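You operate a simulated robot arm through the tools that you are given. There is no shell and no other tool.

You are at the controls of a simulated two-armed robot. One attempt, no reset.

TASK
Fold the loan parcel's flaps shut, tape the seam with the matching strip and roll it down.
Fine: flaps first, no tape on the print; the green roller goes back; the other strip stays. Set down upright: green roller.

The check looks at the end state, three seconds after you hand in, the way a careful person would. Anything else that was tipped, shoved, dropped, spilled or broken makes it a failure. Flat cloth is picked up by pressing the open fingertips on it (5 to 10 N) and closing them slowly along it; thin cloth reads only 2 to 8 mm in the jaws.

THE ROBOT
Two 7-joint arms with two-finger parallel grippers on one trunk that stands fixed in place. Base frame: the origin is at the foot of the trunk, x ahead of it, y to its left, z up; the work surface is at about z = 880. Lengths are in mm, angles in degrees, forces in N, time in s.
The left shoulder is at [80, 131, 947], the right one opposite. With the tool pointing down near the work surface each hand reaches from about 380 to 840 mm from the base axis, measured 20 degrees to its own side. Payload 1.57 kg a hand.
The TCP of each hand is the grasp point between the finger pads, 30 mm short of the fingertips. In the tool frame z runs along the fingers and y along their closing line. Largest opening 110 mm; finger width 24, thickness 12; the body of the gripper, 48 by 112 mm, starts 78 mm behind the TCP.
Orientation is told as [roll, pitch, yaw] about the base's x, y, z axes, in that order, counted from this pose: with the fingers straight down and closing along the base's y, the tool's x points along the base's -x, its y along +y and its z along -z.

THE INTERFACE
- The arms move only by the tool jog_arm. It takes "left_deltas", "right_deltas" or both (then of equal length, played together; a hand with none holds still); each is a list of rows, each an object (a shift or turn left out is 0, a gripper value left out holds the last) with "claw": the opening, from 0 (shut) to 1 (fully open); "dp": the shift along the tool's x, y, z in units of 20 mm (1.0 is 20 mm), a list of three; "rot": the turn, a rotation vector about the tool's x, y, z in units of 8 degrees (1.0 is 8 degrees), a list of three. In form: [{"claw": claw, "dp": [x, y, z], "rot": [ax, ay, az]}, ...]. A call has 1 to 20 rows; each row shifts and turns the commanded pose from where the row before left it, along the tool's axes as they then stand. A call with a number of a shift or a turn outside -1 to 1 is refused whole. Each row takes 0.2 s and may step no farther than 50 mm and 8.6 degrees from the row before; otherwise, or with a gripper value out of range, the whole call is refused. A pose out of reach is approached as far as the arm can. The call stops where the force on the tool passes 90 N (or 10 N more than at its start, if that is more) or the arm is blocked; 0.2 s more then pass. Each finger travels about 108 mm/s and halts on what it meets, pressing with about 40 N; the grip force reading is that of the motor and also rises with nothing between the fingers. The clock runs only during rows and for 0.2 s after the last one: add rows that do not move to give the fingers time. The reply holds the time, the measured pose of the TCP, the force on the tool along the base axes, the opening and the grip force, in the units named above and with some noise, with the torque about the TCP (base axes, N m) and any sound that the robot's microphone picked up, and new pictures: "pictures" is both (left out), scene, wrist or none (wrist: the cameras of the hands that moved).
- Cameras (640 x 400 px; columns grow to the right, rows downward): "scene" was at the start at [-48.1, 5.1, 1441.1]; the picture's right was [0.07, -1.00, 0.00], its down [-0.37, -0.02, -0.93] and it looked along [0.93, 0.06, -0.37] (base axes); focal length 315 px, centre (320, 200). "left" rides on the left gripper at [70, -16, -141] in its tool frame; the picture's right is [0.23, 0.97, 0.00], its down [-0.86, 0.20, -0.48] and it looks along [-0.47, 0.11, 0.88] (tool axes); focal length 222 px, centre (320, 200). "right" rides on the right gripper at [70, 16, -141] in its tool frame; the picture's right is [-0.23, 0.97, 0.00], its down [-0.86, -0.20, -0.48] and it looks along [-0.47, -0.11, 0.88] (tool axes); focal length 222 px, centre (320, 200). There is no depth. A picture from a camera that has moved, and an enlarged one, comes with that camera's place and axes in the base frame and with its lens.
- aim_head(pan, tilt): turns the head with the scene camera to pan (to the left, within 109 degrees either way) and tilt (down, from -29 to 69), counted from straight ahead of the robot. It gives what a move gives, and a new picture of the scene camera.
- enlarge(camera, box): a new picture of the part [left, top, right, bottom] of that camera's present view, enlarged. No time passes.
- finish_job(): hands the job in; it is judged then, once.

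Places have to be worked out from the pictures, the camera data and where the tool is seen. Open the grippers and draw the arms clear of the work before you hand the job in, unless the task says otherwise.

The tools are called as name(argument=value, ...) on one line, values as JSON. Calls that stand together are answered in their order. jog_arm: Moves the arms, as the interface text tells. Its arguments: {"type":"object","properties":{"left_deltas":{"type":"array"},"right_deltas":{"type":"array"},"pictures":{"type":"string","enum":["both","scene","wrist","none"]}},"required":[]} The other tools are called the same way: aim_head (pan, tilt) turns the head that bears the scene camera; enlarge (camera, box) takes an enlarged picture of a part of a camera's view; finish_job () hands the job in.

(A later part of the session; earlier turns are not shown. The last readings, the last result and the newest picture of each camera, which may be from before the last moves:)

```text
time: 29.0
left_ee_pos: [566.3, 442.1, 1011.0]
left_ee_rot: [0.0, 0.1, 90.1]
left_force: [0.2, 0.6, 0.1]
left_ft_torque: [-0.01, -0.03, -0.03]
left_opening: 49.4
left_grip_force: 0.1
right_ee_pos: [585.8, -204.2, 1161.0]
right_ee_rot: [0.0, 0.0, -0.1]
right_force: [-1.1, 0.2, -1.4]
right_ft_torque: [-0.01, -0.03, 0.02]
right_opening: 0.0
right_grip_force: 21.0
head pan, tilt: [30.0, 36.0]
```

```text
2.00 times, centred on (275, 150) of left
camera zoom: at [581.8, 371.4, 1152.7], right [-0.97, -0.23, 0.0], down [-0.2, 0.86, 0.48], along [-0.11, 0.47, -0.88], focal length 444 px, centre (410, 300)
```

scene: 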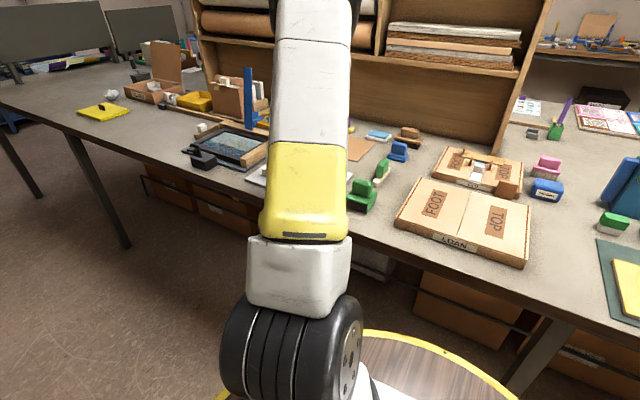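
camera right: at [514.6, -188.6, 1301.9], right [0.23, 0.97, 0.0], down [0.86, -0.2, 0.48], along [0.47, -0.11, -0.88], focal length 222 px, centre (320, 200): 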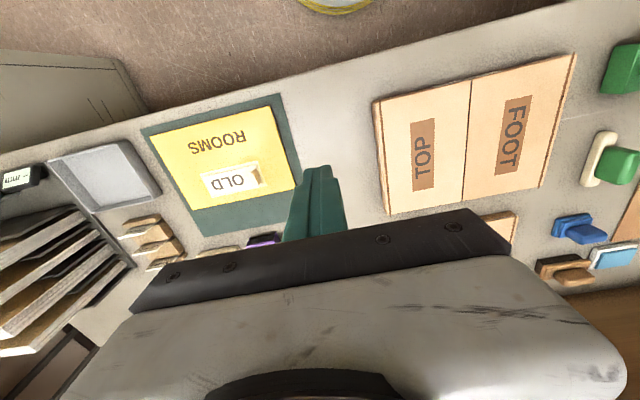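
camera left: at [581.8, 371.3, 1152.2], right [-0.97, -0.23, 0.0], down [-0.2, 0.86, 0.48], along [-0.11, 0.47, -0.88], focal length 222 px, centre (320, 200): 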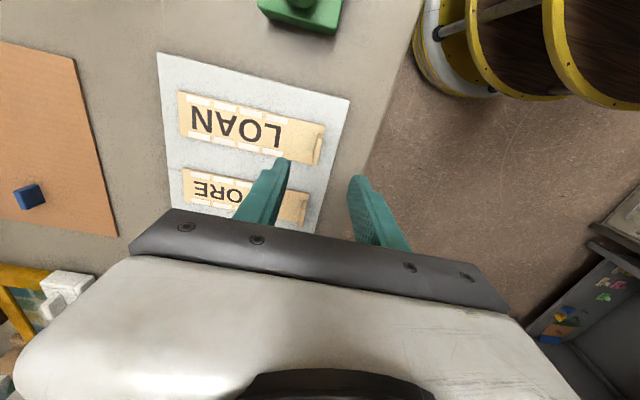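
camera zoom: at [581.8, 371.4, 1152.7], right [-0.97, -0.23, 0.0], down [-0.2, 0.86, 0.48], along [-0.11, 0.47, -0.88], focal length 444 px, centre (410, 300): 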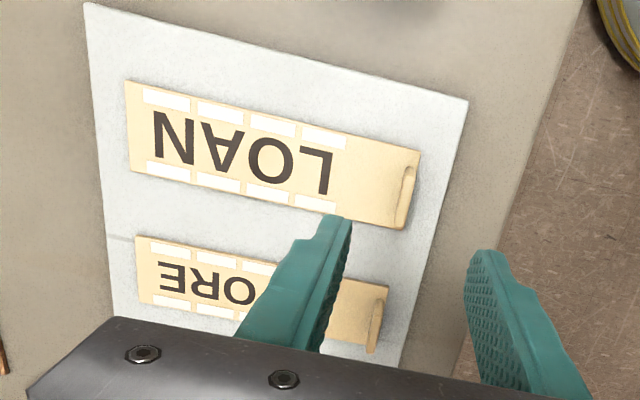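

The tab stands at about [567, 440] with its top near z≈905. I adjust slightly and descend with the fingers open astride it to tips z≈896.

jog_arm(left_deltas=[{"dp": [0.075, -0.075, 1]}, {"dp": [0, 0, 1]}, {"dp": [0, 0, 1]}, {"dp": [0, 0, 0.7]}, {"dp": [0, 0, 0.5]}])

enlarge(camera="left", box=[150, 50, 430, 250])

```text
time: 30.2
left_ee_pos: [568.5, 440.8, 926.5]
left_ee_rot: [0.0, 0.1, 89.9]
left_force: [0.5, -0.4, 0.0]
left_ft_torque: [-0.03, 0.02, -0.01]
left_opening: 49.7
left_grip_force: 0.0
right_ee_pos: [586.1, -204.3, 1160.4]
right_ee_rot: [0.0, -0.1, -0.1]
right_force: [0.8, -0.1, 0.6]
right_ft_torque: [-0.01, 0.02, 0.0]
right_opening: 0.0
right_grip_force: 21.4
head pan, tilt: [30.0, 36.0]
camera left: at [583.7, 370.1, 1068.4], right [-0.97, -0.23, 0.0], down [-0.2, 0.85, 0.48], along [-0.11, 0.47, -0.88], focal length 222 px, centre (320, 200)
```

scene: 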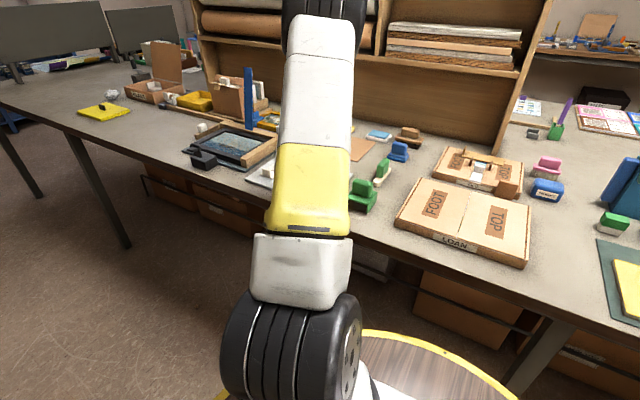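
left: 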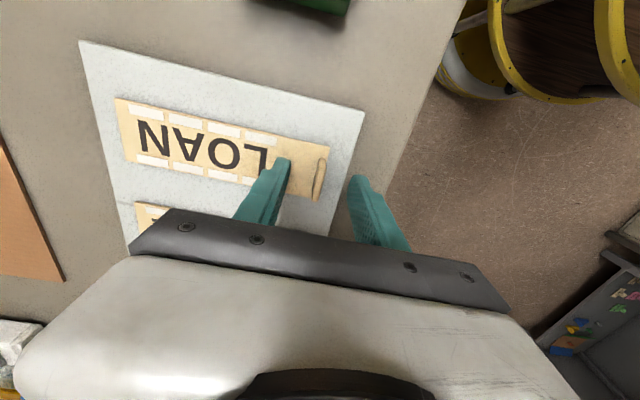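

```text
2.00 times, centred on (290, 150) of left
camera zoom: at [583.7, 370.1, 1068.4], right [-0.97, -0.23, 0.0], down [-0.2, 0.85, 0.48], along [-0.11, 0.47, -0.88], focal length 444 px, centre (380, 300)
```

zoom: 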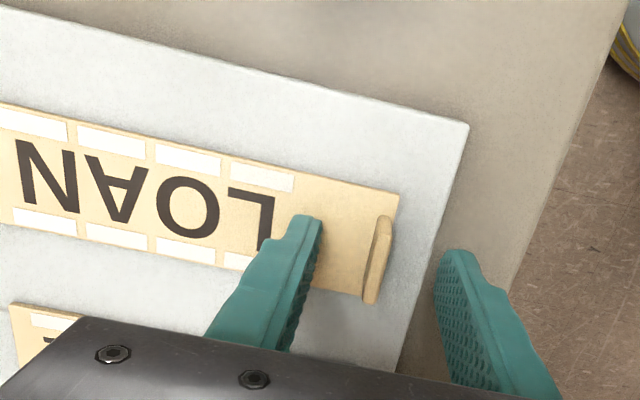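

The tab is centred between the fingers. I lower another 6 mm in small steps and then close slowly on the tab.

jog_arm(left_deltas=[{"dp": [0, 0, 0.15]}, {"dp": [0, 0, 0.15]}, {}, {"claw": 0.35}, {"claw": 0.25}, {"claw": 0.15}, {"claw": 0.08}, {"claw": 0.0}, {}, {}])

enlarge(camera="left", box=[150, 50, 430, 250])

```text
time: 32.4
left_ee_pos: [563.7, 440.8, 922.7]
left_ee_rot: [0.2, -0.1, 90.1]
left_force: [-28.7, -6.4, 50.3]
left_ft_torque: [-0.24, 0.31, -0.09]
left_opening: 6.8
left_grip_force: 26.4
right_ee_pos: [582.2, -204.4, 1162.4]
right_ee_rot: [0.1, 0.0, 0.1]
right_force: [0.9, 0.3, 0.2]
right_ft_torque: [0.0, 0.01, 0.04]
right_opening: 0.0
right_grip_force: 21.5
head pan, tilt: [30.0, 36.0]
camera left: at [579.0, 371.1, 1064.4], right [-0.97, -0.23, 0.0], down [-0.2, 0.85, 0.48], along [-0.11, 0.47, -0.88], focal length 222 px, centre (320, 200)
```

scene: 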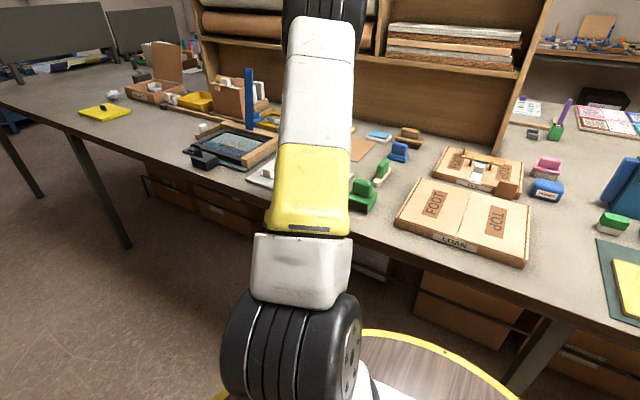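
left: 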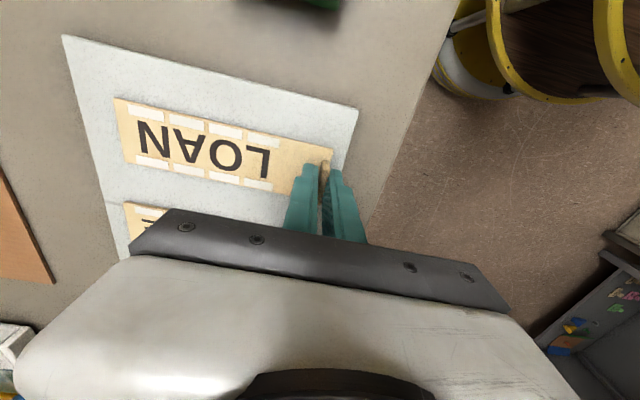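

```text
2.00 times, centred on (290, 150) of left
camera zoom: at [579.0, 371.1, 1064.4], right [-0.97, -0.23, 0.0], down [-0.2, 0.85, 0.48], along [-0.11, 0.47, -0.88], focal length 444 px, centre (380, 300)
```

zoom: 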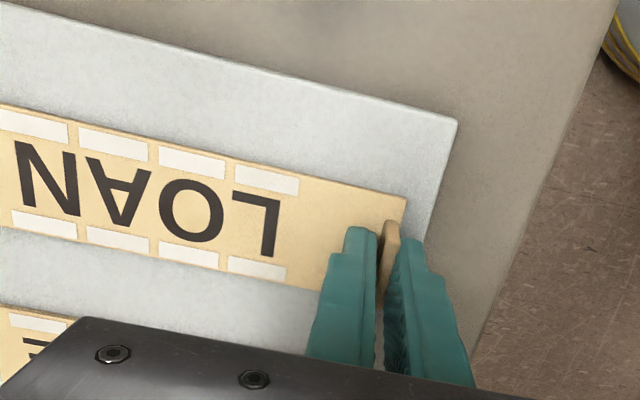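

The tab (6.8 mm thick) is gripped at x≈564, but the hand presses down on the strip with 50 N and sideways. I relax: shift 4 mm toward -x and 2 mm up, then read again.

jog_arm(left_deltas=[{"dp": [0, 0.1, -0.05]}, {"dp": [0, 0.12, -0.06]}, {}])

```text
time: 33.2
left_ee_pos: [565.0, 443.1, 922.1]
left_ee_rot: [-0.1, -0.1, 90.1]
left_force: [-5.4, 7.5, 18.1]
left_ft_torque: [0.19, -0.06, 0.1]
left_opening: 4.5
left_grip_force: 25.1
right_ee_pos: [584.7, -204.4, 1161.2]
right_ee_rot: [0.0, 0.0, -0.1]
right_force: [0.5, 0.4, 0.5]
right_ft_torque: [0.01, 0.01, -0.03]
right_opening: 0.3
right_grip_force: 21.5
head pan, tilt: [30.0, 36.0]
camera left: at [579.2, 370.4, 1064.7], right [-0.97, -0.23, 0.0], down [-0.2, 0.85, 0.48], along [-0.11, 0.47, -0.88], focal length 222 px, centre (320, 200)
```

scene: 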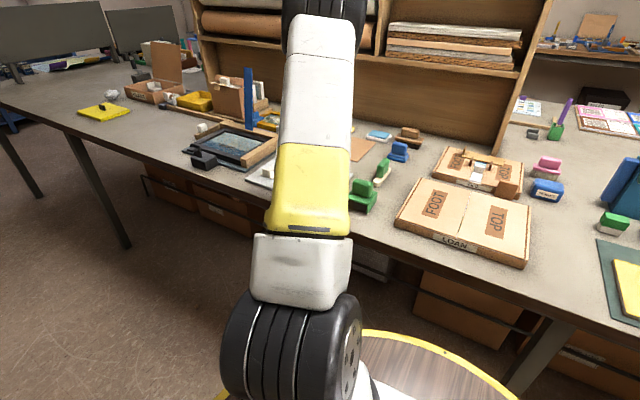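
left: 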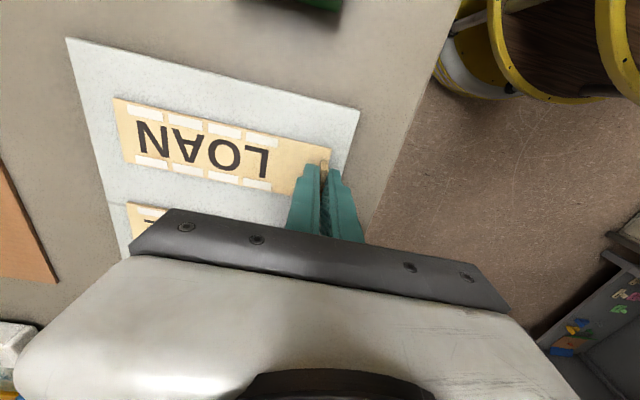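

The load eased to 18 N and the jaws read 4.5 mm on the tab. I lift straight up slowly to peel the strip and watch.

jog_arm(left_deltas=[{"dp": [0, 0, -0.15]}, {"dp": [0, 0, -0.15]}, {"dp": [0, 0, -0.2]}, {"dp": [0, 0, -0.25]}, {"dp": [0, 0, -0.3]}])

enlarge(camera="left", box=[100, 50, 420, 250])

```text
time: 34.4
left_ee_pos: [564.4, 440.9, 943.8]
left_ee_rot: [0.0, 0.0, 90.0]
left_force: [-0.9, 0.4, 0.3]
left_ft_torque: [0.01, -0.04, 0.0]
left_opening: 4.5
left_grip_force: 25.2
right_ee_pos: [585.1, -205.8, 1160.8]
right_ee_rot: [0.0, -0.1, -0.1]
right_force: [-0.6, 0.6, -0.5]
right_ft_torque: [-0.06, 0.01, 0.02]
right_opening: 0.0
right_grip_force: 21.4
head pan, tilt: [30.0, 36.0]
camera left: at [579.4, 370.3, 1085.8], right [-0.97, -0.23, 0.0], down [-0.2, 0.85, 0.48], along [-0.11, 0.47, -0.88], focal length 222 px, centre (320, 200)
```

scene: 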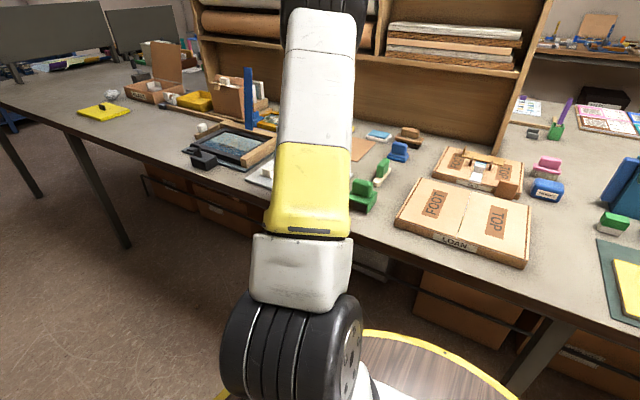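
left: 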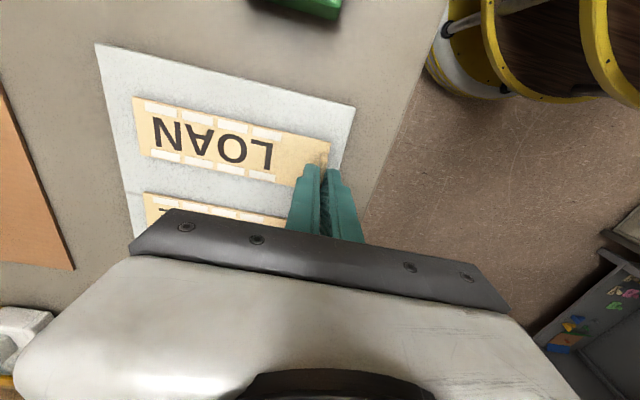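

```text
2.00 times, centred on (260, 150) of left
camera zoom: at [579.4, 370.3, 1085.8], right [-0.97, -0.23, 0.0], down [-0.2, 0.85, 0.48], along [-0.11, 0.47, -0.88], focal length 444 px, centre (440, 300)
```

zoom: 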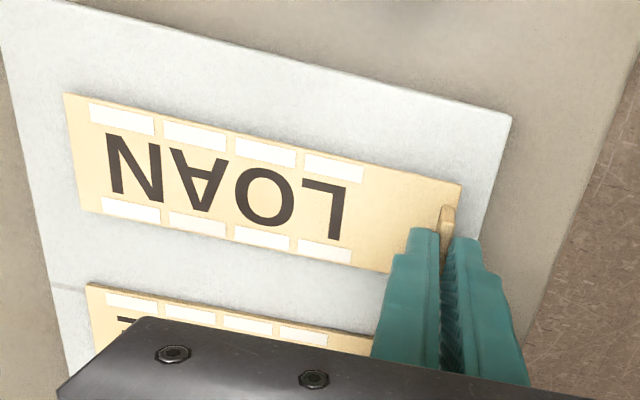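

The jaws still hold 4.5 mm; the picture suggests the strip came up with the hand. I lift 40 mm more to be sure and see how it hangs.

jog_arm(left_deltas=[{"dp": [0, 0, -0.5]}, {"dp": [0, 0, -0.5]}, {"dp": [0, 0, -0.5]}, {"dp": [0, 0, -0.5]}])

enlarge(camera="left", box=[100, 50, 420, 250])

```text
time: 35.4
left_ee_pos: [563.5, 440.7, 983.1]
left_ee_rot: [0.0, 0.0, 90.0]
left_force: [1.1, -0.2, -0.6]
left_ft_torque: [-0.02, -0.02, 0.02]
left_opening: 4.4
left_grip_force: 24.7
right_ee_pos: [585.8, -203.8, 1160.4]
right_ee_rot: [0.0, 0.0, -0.2]
right_force: [-0.7, 0.1, 0.8]
right_ft_torque: [0.03, 0.03, -0.04]
right_opening: 0.1
right_grip_force: 21.1
head pan, tilt: [30.0, 36.0]
camera left: at [578.6, 370.3, 1125.8], right [-0.97, -0.23, 0.0], down [-0.2, 0.86, 0.48], along [-0.11, 0.47, -0.88], focal length 222 px, centre (320, 200)
```

scene: 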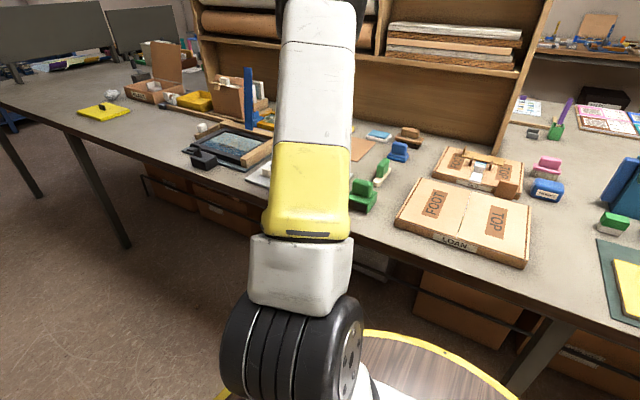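
left: 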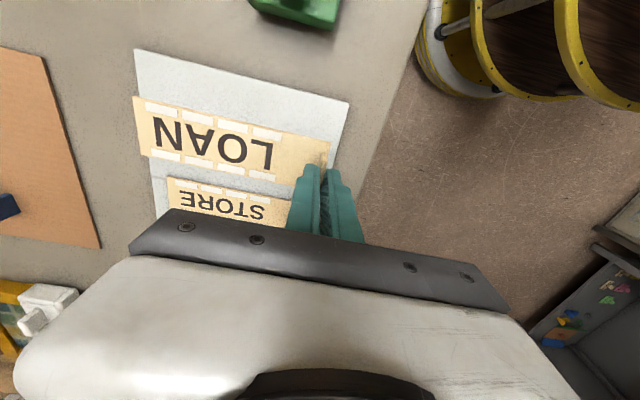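

```text
2.00 times, centred on (260, 150) of left
camera zoom: at [578.6, 370.3, 1125.8], right [-0.97, -0.23, 0.0], down [-0.2, 0.86, 0.48], along [-0.11, 0.47, -0.88], focal length 444 px, centre (440, 300)
```

zoom: 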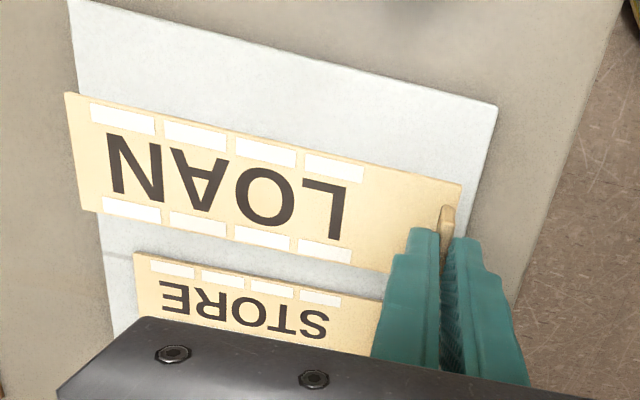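

The strip is rigid and hangs level from the jaws, its surface about 10 mm below the fingertips (it slid a little on the tab) and centred ~2–3 mm to -y of the TCP. I raise it and carry it towards the seam at y≈39, passing above the roller.

jog_arm(left_deltas=[{"dp": [0, 0, -1]}, {"dp": [0, 0, -1]}, {"dp": [0, 0, -0.9]}, {"dp": [1, -0.09, 0]}, {"dp": [1, -0.09, 0]}, {"dp": [1, -0.09, 0]}, {"dp": [1, -0.09, 0]}, {"dp": [1, -0.09, 0]}, {"dp": [1, -0.09, 0]}, {"dp": [1, -0.09, 0]}, {"dp": [1, -0.09, 0]}, {"dp": [1, -0.09, 0]}, {"dp": [1, -0.09, 0]}, {"dp": [1, -0.09, 0]}, {"dp": [1, -0.09, 0]}, {"dp": [1, -0.09, 0]}, {"dp": [1, -0.09, 0]}, {"dp": [1, -0.09, 0]}, {"dp": [1, -0.09, 0]}])

aim_head(pan=8, tilt=36)

```text
time: 39.4
left_ee_pos: [591.1, 120.1, 1040.8]
left_ee_rot: [0.0, 0.0, 90.1]
left_force: [-0.6, 0.3, -0.4]
left_ft_torque: [-0.03, 0.02, 0.04]
left_opening: 4.3
left_grip_force: 25.1
right_ee_pos: [585.5, -205.0, 1161.6]
right_ee_rot: [-0.1, 0.0, -0.1]
right_force: [0.8, 0.1, 0.7]
right_ft_torque: [-0.01, 0.02, 0.0]
right_opening: 0.0
right_grip_force: 21.2
head pan, tilt: [30.0, 36.0]
camera left: at [607.6, 50.3, 1183.3], right [-0.97, -0.23, 0.0], down [-0.2, 0.86, 0.48], along [-0.11, 0.47, -0.88], focal length 222 px, centre (320, 200)
```

scene: 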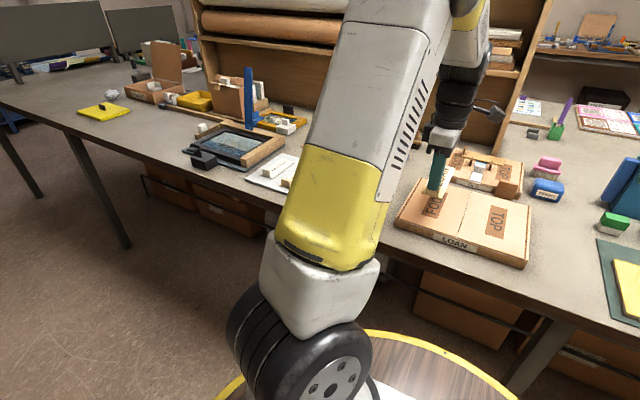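
left: 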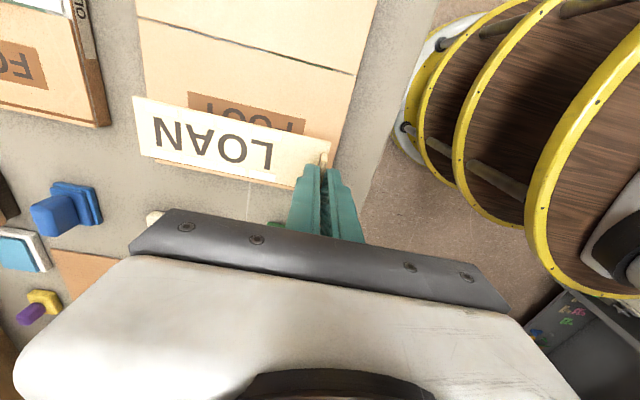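

```text
time: 40.3
left_ee_pos: [590.9, 121.2, 1041.7]
left_ee_rot: [0.1, -0.1, 89.9]
left_force: [-0.8, 0.0, -0.4]
left_ft_torque: [0.03, 0.01, -0.02]
left_opening: 4.6
left_grip_force: 25.1
right_ee_pos: [585.6, -205.2, 1160.7]
right_ee_rot: [-0.1, -0.1, -0.1]
right_force: [-0.7, 0.1, 0.6]
right_ft_torque: [-0.01, 0.0, 0.04]
right_opening: 0.1
right_grip_force: 21.3
head pan, tilt: [8.0, 36.0]
```

scene: 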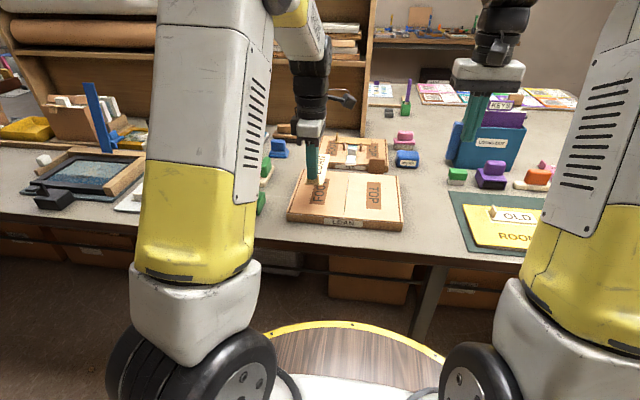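

I bring the strip over the seam (TCP to [600, 41.5]) and lower to about 30 mm above the flaps to check the alignment.

jog_arm(left_deltas=[{"dp": [0.99, -0.1125, 0]}, {"dp": [0.99, -0.1125, 0]}, {"dp": [0.99, -0.1125, 0]}, {"dp": [0.99, -0.1125, 0]}, {"dp": [0, 0, 1]}, {"dp": [0, 0, 1]}, {"dp": [0, 0, 1]}])

enlarge(camera="left", box=[100, 0, 420, 250])

enlarge(camera="scene", box=[270, 110, 430, 240])

```text
time: 41.9
left_ee_pos: [599.1, 40.9, 981.3]
left_ee_rot: [0.1, 0.0, 90.0]
left_force: [0.3, 0.1, 0.6]
left_ft_torque: [0.0, 0.0, 0.0]
left_opening: 4.7
left_grip_force: 25.2
right_ee_pos: [585.8, -205.1, 1160.5]
right_ee_rot: [0.0, 0.1, 0.0]
right_force: [-0.3, 0.0, 0.8]
right_ft_torque: [0.02, 0.01, 0.01]
right_opening: 0.0
right_grip_force: 21.2
head pan, tilt: [8.0, 36.0]
camera left: at [616.0, -29.2, 1123.6], right [-0.97, -0.23, 0.0], down [-0.2, 0.86, 0.48], along [-0.11, 0.47, -0.88], focal length 222 px, centre (320, 200)
```

scene: 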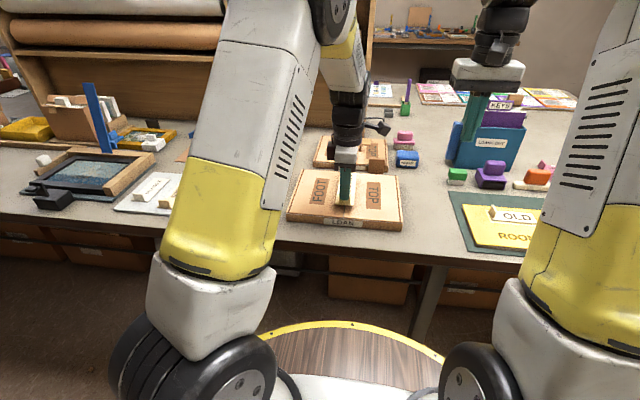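
left: 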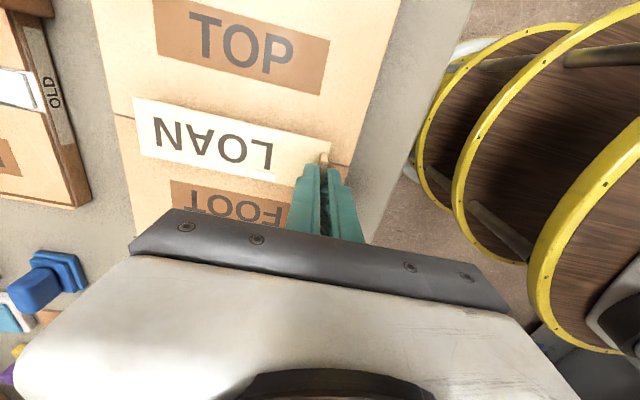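

```text
1.60 times, centred on (260, 125) of left
camera zoom: at [616.0, -29.2, 1123.6], right [-0.97, -0.23, 0.0], down [-0.2, 0.86, 0.48], along [-0.11, 0.47, -0.88], focal length 355 px, centre (416, 320)
```

zoom: 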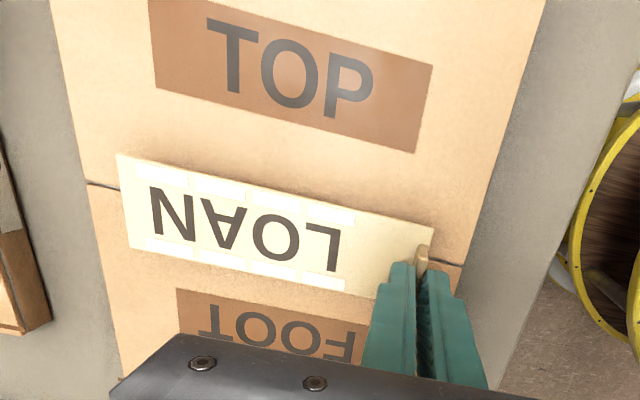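

```text
3.08 times, centred on (350, 175) of scene
camera zoom: at [-54.3, 11.1, 1418.5], right [0.14, -0.99, 0.0], down [-0.58, -0.08, -0.81], along [0.8, 0.11, -0.59], focal length 969 px, centre (228, 277)
```

zoom: 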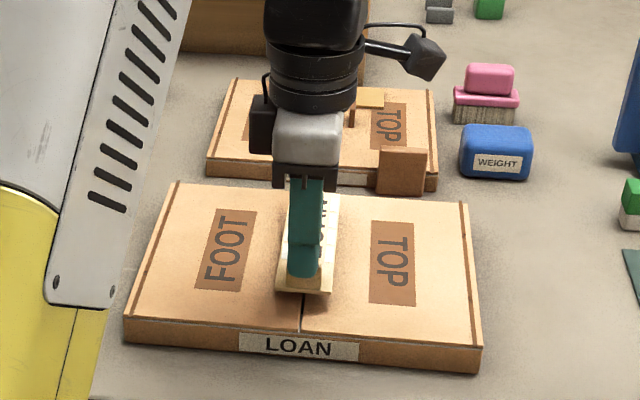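

Left camera and scene camera agree: the strip is centred on the seam within ~1.5 mm, parallel, spanning x≈596–755, about 20–25 mm above the flaps. I lower it gently and watch the force.

jog_arm(left_deltas=[{"dp": [0, 0, 0.35]}, {"dp": [0, 0, 0.25]}, {"dp": [0, 0, 0.2]}, {"dp": [0, 0, 0.15]}, {}])

enlarge(camera="left", box=[100, 0, 420, 250])

enlarge(camera="scene", box=[270, 110, 430, 240])

```text
time: 43.1
left_ee_pos: [599.3, 41.6, 964.4]
left_ee_rot: [-0.1, 0.1, 90.1]
left_force: [-2.3, 1.5, 23.9]
left_ft_torque: [0.02, 0.08, 0.01]
left_opening: 4.6
left_grip_force: 25.0
right_ee_pos: [585.2, -204.4, 1160.5]
right_ee_rot: [0.0, 0.0, 0.1]
right_force: [0.4, -0.1, -0.1]
right_ft_torque: [0.02, -0.02, -0.01]
right_opening: 0.1
right_grip_force: 21.8
head pan, tilt: [8.0, 36.0]
camera left: at [616.1, -29.5, 1106.0], right [-0.97, -0.23, 0.0], down [-0.2, 0.86, 0.48], along [-0.11, 0.47, -0.88], focal length 222 px, centre (320, 200)
```

scene: 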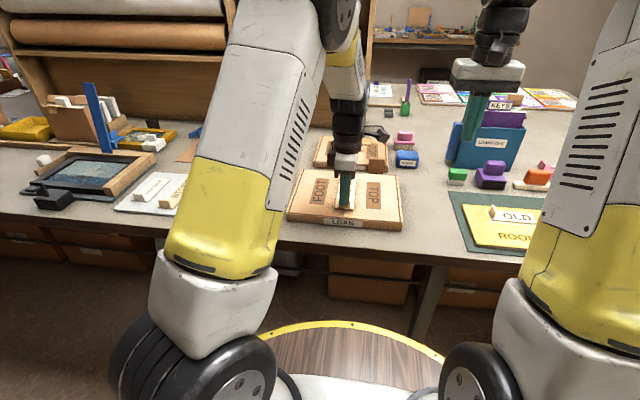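
left: 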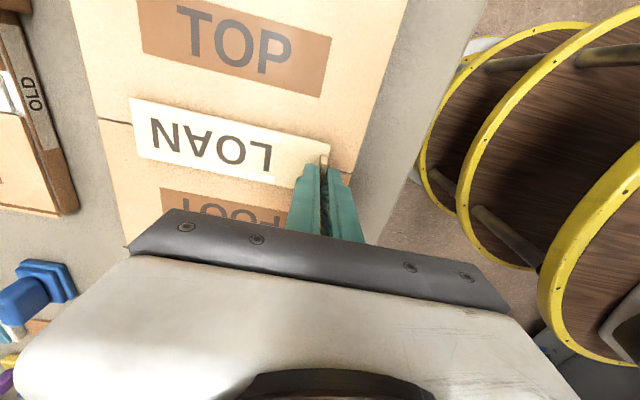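

```text
1.60 times, centred on (260, 125) of left
camera zoom: at [616.1, -29.5, 1106.0], right [-0.97, -0.23, 0.0], down [-0.2, 0.86, 0.48], along [-0.11, 0.47, -0.88], focal length 355 px, centre (416, 320)
```

zoom: 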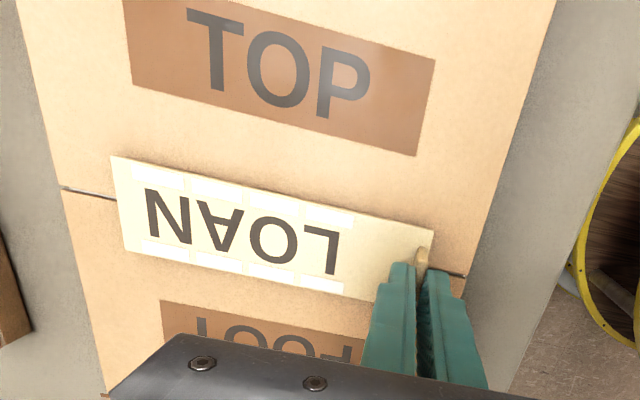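

```text
3.08 times, centred on (350, 175) of scene
camera zoom: at [-55.0, 11.1, 1418.5], right [0.14, -0.99, 0.0], down [-0.58, -0.08, -0.81], along [0.8, 0.11, -0.59], focal length 969 px, centre (228, 277)
```

zoom: 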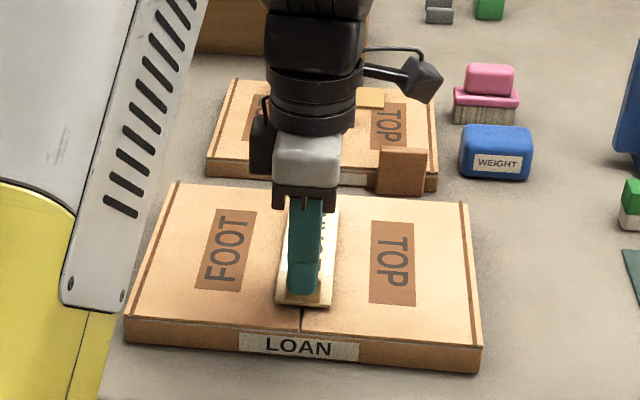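

Contact at 24 N with the seam entering exactly under the middle of both strip ends. I open the jaws gently to let go of the tab, then rise.

jog_arm(left_deltas=[{"claw": 0.08}, {"claw": 0.15}, {"claw": 0.3}, {}, {"dp": [0, 0, -0.3]}, {"dp": [0, 0, -0.5]}, {"dp": [0, 0, -0.7]}, {"dp": [0, 0, -1]}, {"dp": [0, 0, -1]}, {"dp": [0, 0, -1]}])

enlarge(camera="left", box=[100, 0, 420, 250])

enlarge(camera="scene", box=[270, 110, 430, 240])

```text
time: 45.3
left_ee_pos: [601.0, 41.0, 1054.0]
left_ee_rot: [0.0, 0.1, 89.9]
left_force: [0.4, 0.5, 0.5]
left_ft_torque: [-0.01, 0.02, 0.01]
left_opening: 32.9
left_grip_force: 0.1
right_ee_pos: [585.5, -205.3, 1161.1]
right_ee_rot: [0.0, 0.0, -0.1]
right_force: [-0.3, 0.3, 0.0]
right_ft_torque: [-0.04, 0.01, -0.02]
right_opening: 0.0
right_grip_force: 21.3
head pan, tilt: [8.0, 36.0]
camera left: at [617.0, -29.5, 1194.6], right [-0.97, -0.23, 0.0], down [-0.2, 0.86, 0.48], along [-0.11, 0.47, -0.88], focal length 222 px, centre (320, 200)
```

scene: 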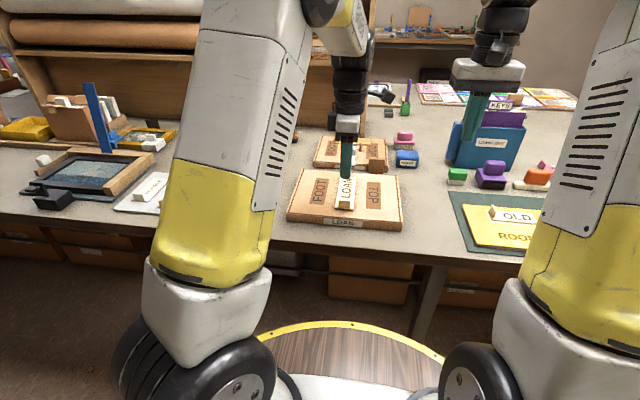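
left: 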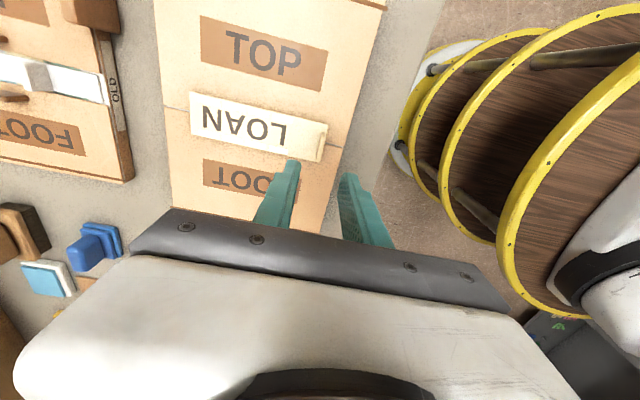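

```text
1.60 times, centred on (260, 125) of left
camera zoom: at [617.0, -29.5, 1194.6], right [-0.97, -0.23, 0.0], down [-0.2, 0.86, 0.48], along [-0.11, 0.47, -0.88], focal length 355 px, centre (416, 320)
```

zoom: 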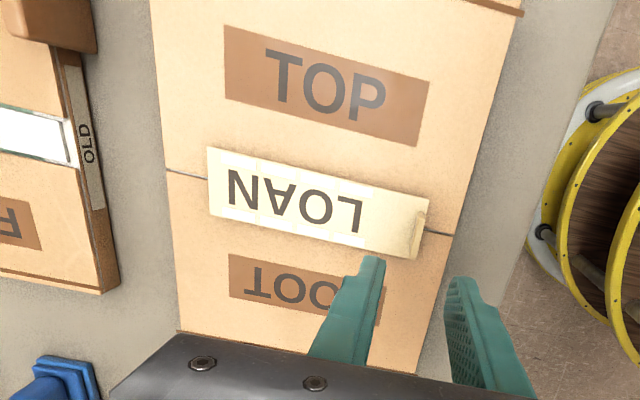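

```text
3.08 times, centred on (350, 175) of scene
camera zoom: at [-54.1, 11.1, 1418.5], right [0.14, -0.99, 0.0], down [-0.58, -0.08, -0.81], along [0.8, 0.11, -0.59], focal length 969 px, centre (228, 277)
```

zoom: 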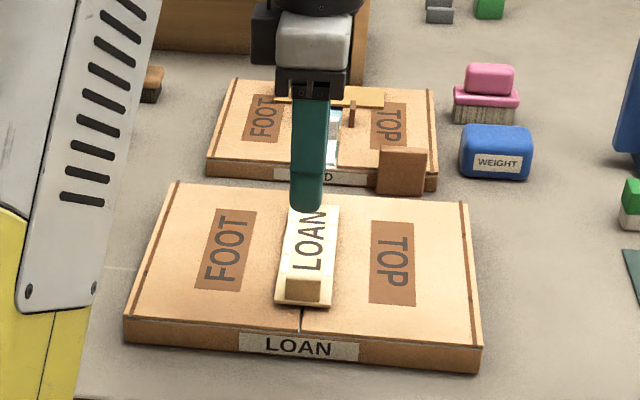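

The LOAN strip lies centred over the seam (x≈595–758, y≈16–63), clear of both prints. I turn the left hand back to yaw 0, opening the jaws wide, to fetch the green roller.

jog_arm(left_deltas=[{"rot": [0, 0, 0.9375]}, {"rot": [0, 0, 0.9375]}, {"rot": [0, 0, 0.9375]}, {"rot": [0, 0, 0.9375]}, {"rot": [0, 0, 0.9375]}, {"rot": [0, 0, 0.9375]}, {"rot": [0, 0, 0.9375]}, {"rot": [0, 0, 0.9375]}, {"rot": [0, 0, 0.9375]}, {"rot": [0, 0, 0.9375]}, {"rot": [0, 0, 0.9375]}, {"rot": [0, 0, 0.9375], "claw": 1.0}, {}], pictures="none")

jog_arm(left_deltas=[{"dp": [-0.029, 0.98, 0]}, {"dp": [-0.029, 0.98, 0]}, {"dp": [-0.029, 0.98, 0]}, {"dp": [-0.029, 0.98, 0]}, {"dp": [-0.029, 0.98, 0]}, {"dp": [-0.029, 0.98, 0]}, {"dp": [-0.029, 0.98, 0]}, {"dp": [-0.029, 0.98, 0]}, {"dp": [-0.029, 0.98, 0]}, {"dp": [-0.029, 0.98, 0]}, {"dp": [-0.029, 0.98, 0]}, {"dp": [-0.029, 0.98, 0]}, {"dp": [-0.029, 0.98, 0]}])

aim_head(pan=20, tilt=36)

```text
time: 48.1
left_ee_pos: [601.0, 39.8, 1053.5]
left_ee_rot: [0.1, 0.0, 0.0]
left_force: [0.4, 0.3, 0.5]
left_ft_torque: [0.0, 0.02, -0.02]
left_opening: 109.8
left_grip_force: 0.0
right_ee_pos: [586.0, -204.7, 1160.5]
right_ee_rot: [0.0, 0.0, -0.1]
right_force: [0.4, -0.5, 0.8]
right_ft_torque: [0.01, -0.02, 0.0]
right_opening: 0.0
right_grip_force: 21.2
head pan, tilt: [8.0, 36.0]
```

```text
time: 50.9
left_ee_pos: [608.3, 297.2, 1053.0]
left_ee_rot: [-0.1, 0.0, -0.2]
left_force: [-0.4, -0.3, 0.0]
left_ft_torque: [0.03, -0.03, -0.02]
left_opening: 110.0
left_grip_force: 0.1
right_ee_pos: [586.3, -204.6, 1160.8]
right_ee_rot: [0.0, 0.0, -0.1]
right_force: [0.3, -0.3, 0.1]
right_ft_torque: [0.0, -0.02, 0.0]
right_opening: 0.1
right_grip_force: 21.3
head pan, tilt: [8.0, 36.0]
camera left: at [538.2, 279.9, 1195.7], right [-0.23, 0.97, 0.0], down [0.85, 0.2, 0.48], along [0.47, 0.11, -0.88], focal length 222 px, centre (320, 200)
```

scene: 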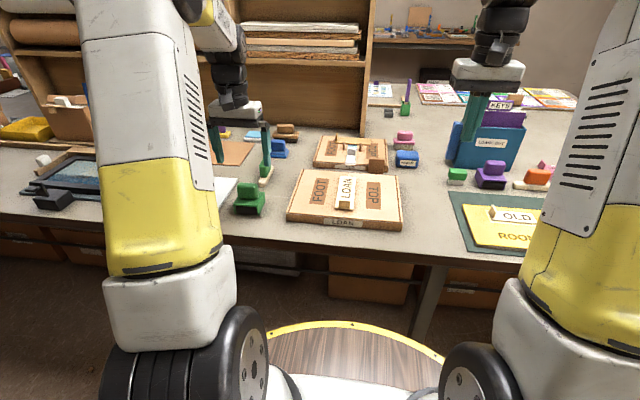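
left: 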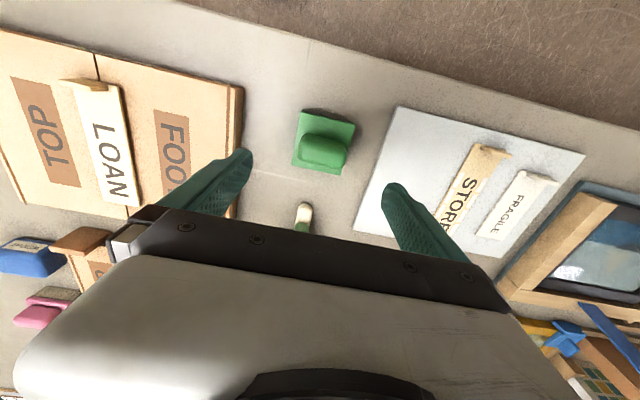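

```text
time: 51.6
left_ee_pos: [608.5, 297.2, 1054.3]
left_ee_rot: [0.0, 0.0, 0.0]
left_force: [-0.4, 0.4, 0.0]
left_ft_torque: [0.03, -0.01, 0.06]
left_opening: 110.2
left_grip_force: 0.1
right_ee_pos: [585.3, -203.5, 1161.6]
right_ee_rot: [0.0, 0.0, -0.1]
right_force: [0.5, -0.1, -0.2]
right_ft_torque: [0.0, 0.01, -0.03]
right_opening: 0.0
right_grip_force: 21.3
head pan, tilt: [20.0, 36.0]
```

scene: 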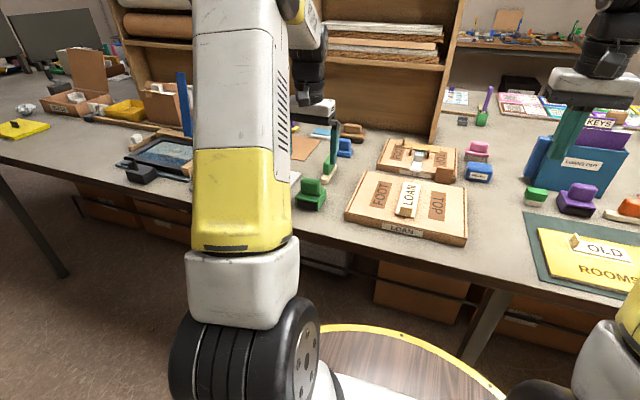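

The tape sits well on the seam. I enlarge the roller from the wrist camera to centre the grip on its handle.

enlarge(camera="left", box=[270, 90, 380, 190])

enlarge(camera="scene", box=[280, 160, 360, 220])

```text
4.00 times, centred on (325, 140) of left
camera zoom: at [538.2, 279.9, 1195.5], right [-0.23, 0.97, 0.0], down [0.86, 0.2, 0.48], along [0.47, 0.11, -0.88], focal length 888 px, centre (300, 440)
```

zoom: 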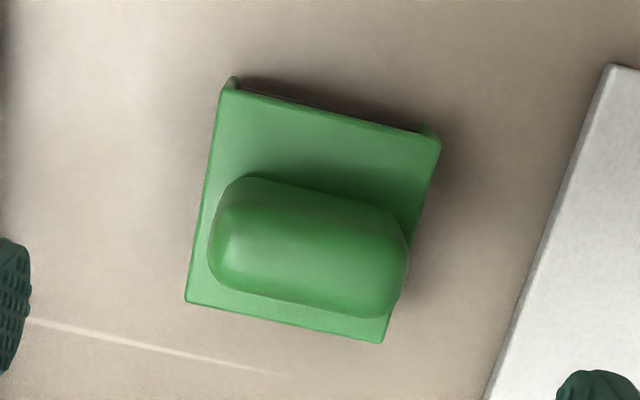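

```text
6.67 times, centred on (320, 190) of scene
camera zoom: at [-58.5, 28.8, 1418.5], right [0.34, -0.94, 0.0], down [-0.55, -0.2, -0.81], along [0.76, 0.28, -0.59], focal length 2100 px, centre (320, 267)
```

zoom: 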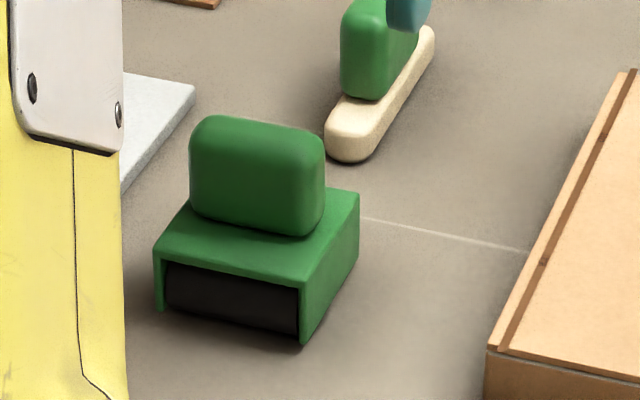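

The roller's housing spans x≈575–641, y≈265–332 (top z≈917), centred at [608.6, 299], handle on top to z≈957. I centre the hand, descend to TCP z≈953 and close on the handle.

jog_arm(left_deltas=[{"dp": [0, 0.08, 1]}, {"dp": [0, 0, 1]}, {"dp": [0, 0, 1]}, {"dp": [0, 0, 1]}, {"dp": [0, 0, 0.6]}, {"dp": [0, 0, 0.45]}])

```text
time: 53.0
left_ee_pos: [609.1, 297.1, 951.7]
left_ee_rot: [0.0, 0.1, 0.0]
left_force: [-0.5, 0.4, 1.2]
left_ft_torque: [-0.03, 0.0, 0.0]
left_opening: 109.8
left_grip_force: 0.1
right_ee_pos: [585.6, -204.8, 1160.3]
right_ee_rot: [0.0, 0.0, -0.1]
right_force: [0.8, -1.0, -0.3]
right_ft_torque: [0.01, 0.0, -0.01]
right_opening: 0.0
right_grip_force: 20.8
head pan, tilt: [20.0, 36.0]
camera left: at [538.6, 280.4, 1093.8], right [-0.23, 0.97, 0.0], down [0.86, 0.2, 0.48], along [0.47, 0.11, -0.88], focal length 222 px, centre (320, 200)
```

scene: 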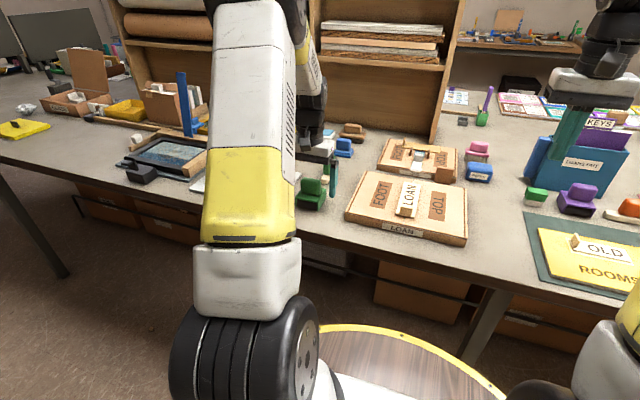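
left: 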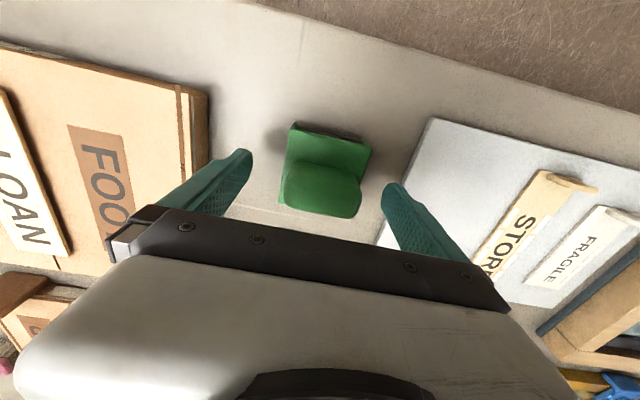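

The handle sits between the fingers. I nudge 1.5 mm to +y and close slowly.

jog_arm(left_deltas=[{"dp": [0, 0.075, 0], "claw": 0.8}, {"claw": 0.65}, {"claw": 0.58}, {"claw": 0.52}, {"claw": 0.46}, {"claw": 0.3}, {}, {}])

enlarge(camera="left", box=[220, 90, 420, 230])

```text
time: 54.8
left_ee_pos: [608.1, 298.6, 953.8]
left_ee_rot: [0.0, 0.0, -0.1]
left_force: [0.2, 1.3, 1.2]
left_ft_torque: [0.04, -0.01, -0.02]
left_opening: 55.7
left_grip_force: 39.9
right_ee_pos: [586.5, -204.1, 1159.4]
right_ee_rot: [0.0, 0.0, -0.1]
right_force: [0.0, 0.3, 0.2]
right_ft_torque: [-0.03, 0.01, 0.01]
right_opening: 0.0
right_grip_force: 21.7
head pan, tilt: [20.0, 36.0]
camera left: at [538.6, 281.7, 1093.9], right [-0.23, 0.97, 0.0], down [0.86, 0.2, 0.48], along [0.47, 0.11, -0.88], focal length 222 px, centre (320, 200)
```

scene: 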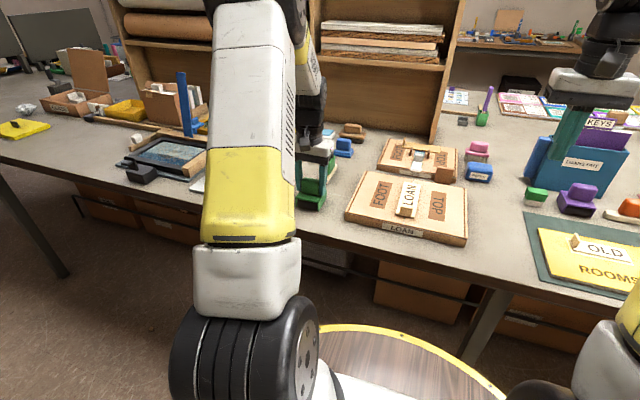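
left: 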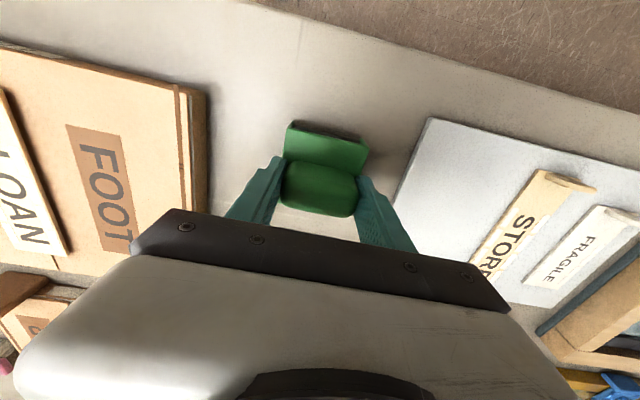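

```text
2.86 times, centred on (320, 160) of left
camera zoom: at [538.6, 281.7, 1093.9], right [-0.23, 0.97, 0.0], down [0.86, 0.2, 0.48], along [0.47, 0.11, -0.88], focal length 635 px, centre (320, 314)
```

zoom: 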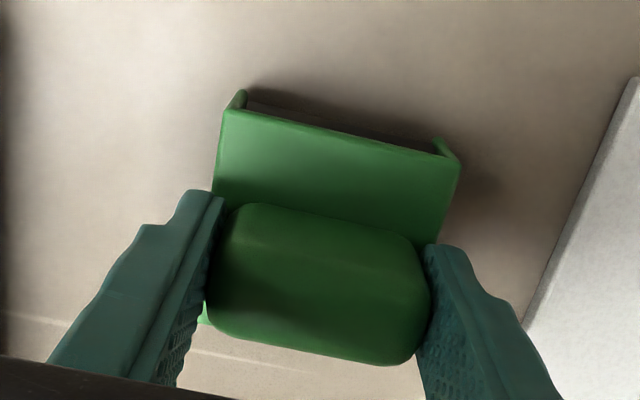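

Handle gripped (55.7 mm, 40 N) with TCP at [608.5, 298.6, 953] – I keep that as the home place. I lift it straight up ~96 mm.

jog_arm(left_deltas=[{"dp": [0, 0, -0.3]}, {"dp": [0, 0, -0.5]}, {"dp": [0, 0, -1]}, {"dp": [0, 0, -1]}, {"dp": [0, 0, -1]}, {"dp": [0, 0, -1]}])

enlarge(camera="left", box=[220, 90, 420, 230])

```text
time: 56.2
left_ee_pos: [608.4, 299.1, 1048.6]
left_ee_rot: [-0.1, 0.0, -0.1]
left_force: [0.3, 0.7, -2.5]
left_ft_torque: [-0.04, 0.02, 0.0]
left_opening: 55.9
left_grip_force: 39.8
right_ee_pos: [585.5, -204.4, 1160.8]
right_ee_rot: [0.0, 0.0, -0.1]
right_force: [0.7, -0.4, 0.8]
right_ft_torque: [0.0, 0.04, 0.0]
right_opening: 0.0
right_grip_force: 21.5
head pan, tilt: [20.0, 36.0]
camera left: at [538.3, 282.1, 1190.2], right [-0.23, 0.97, 0.0], down [0.86, 0.2, 0.48], along [0.47, 0.11, -0.88], focal length 222 px, centre (320, 200)
```

scene: 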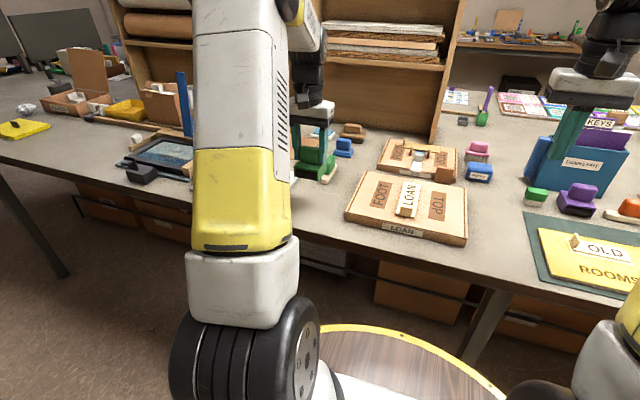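
left: 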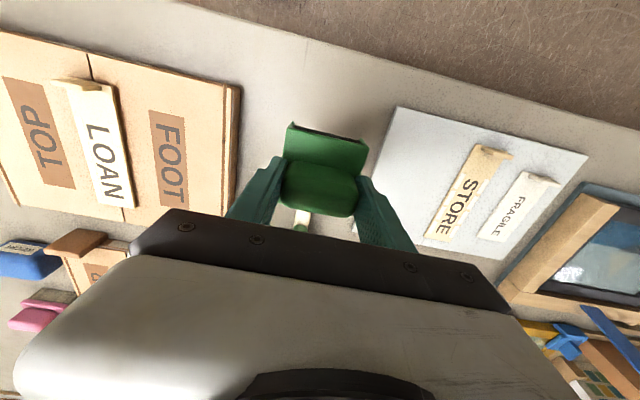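

```text
2.86 times, centred on (320, 160) of left
camera zoom: at [538.3, 282.1, 1190.2], right [-0.23, 0.97, 0.0], down [0.86, 0.2, 0.48], along [0.47, 0.11, -0.88], focal length 635 px, centre (320, 314)
```

zoom: 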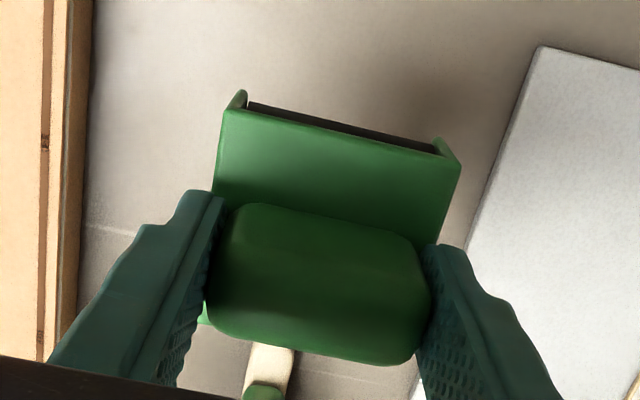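

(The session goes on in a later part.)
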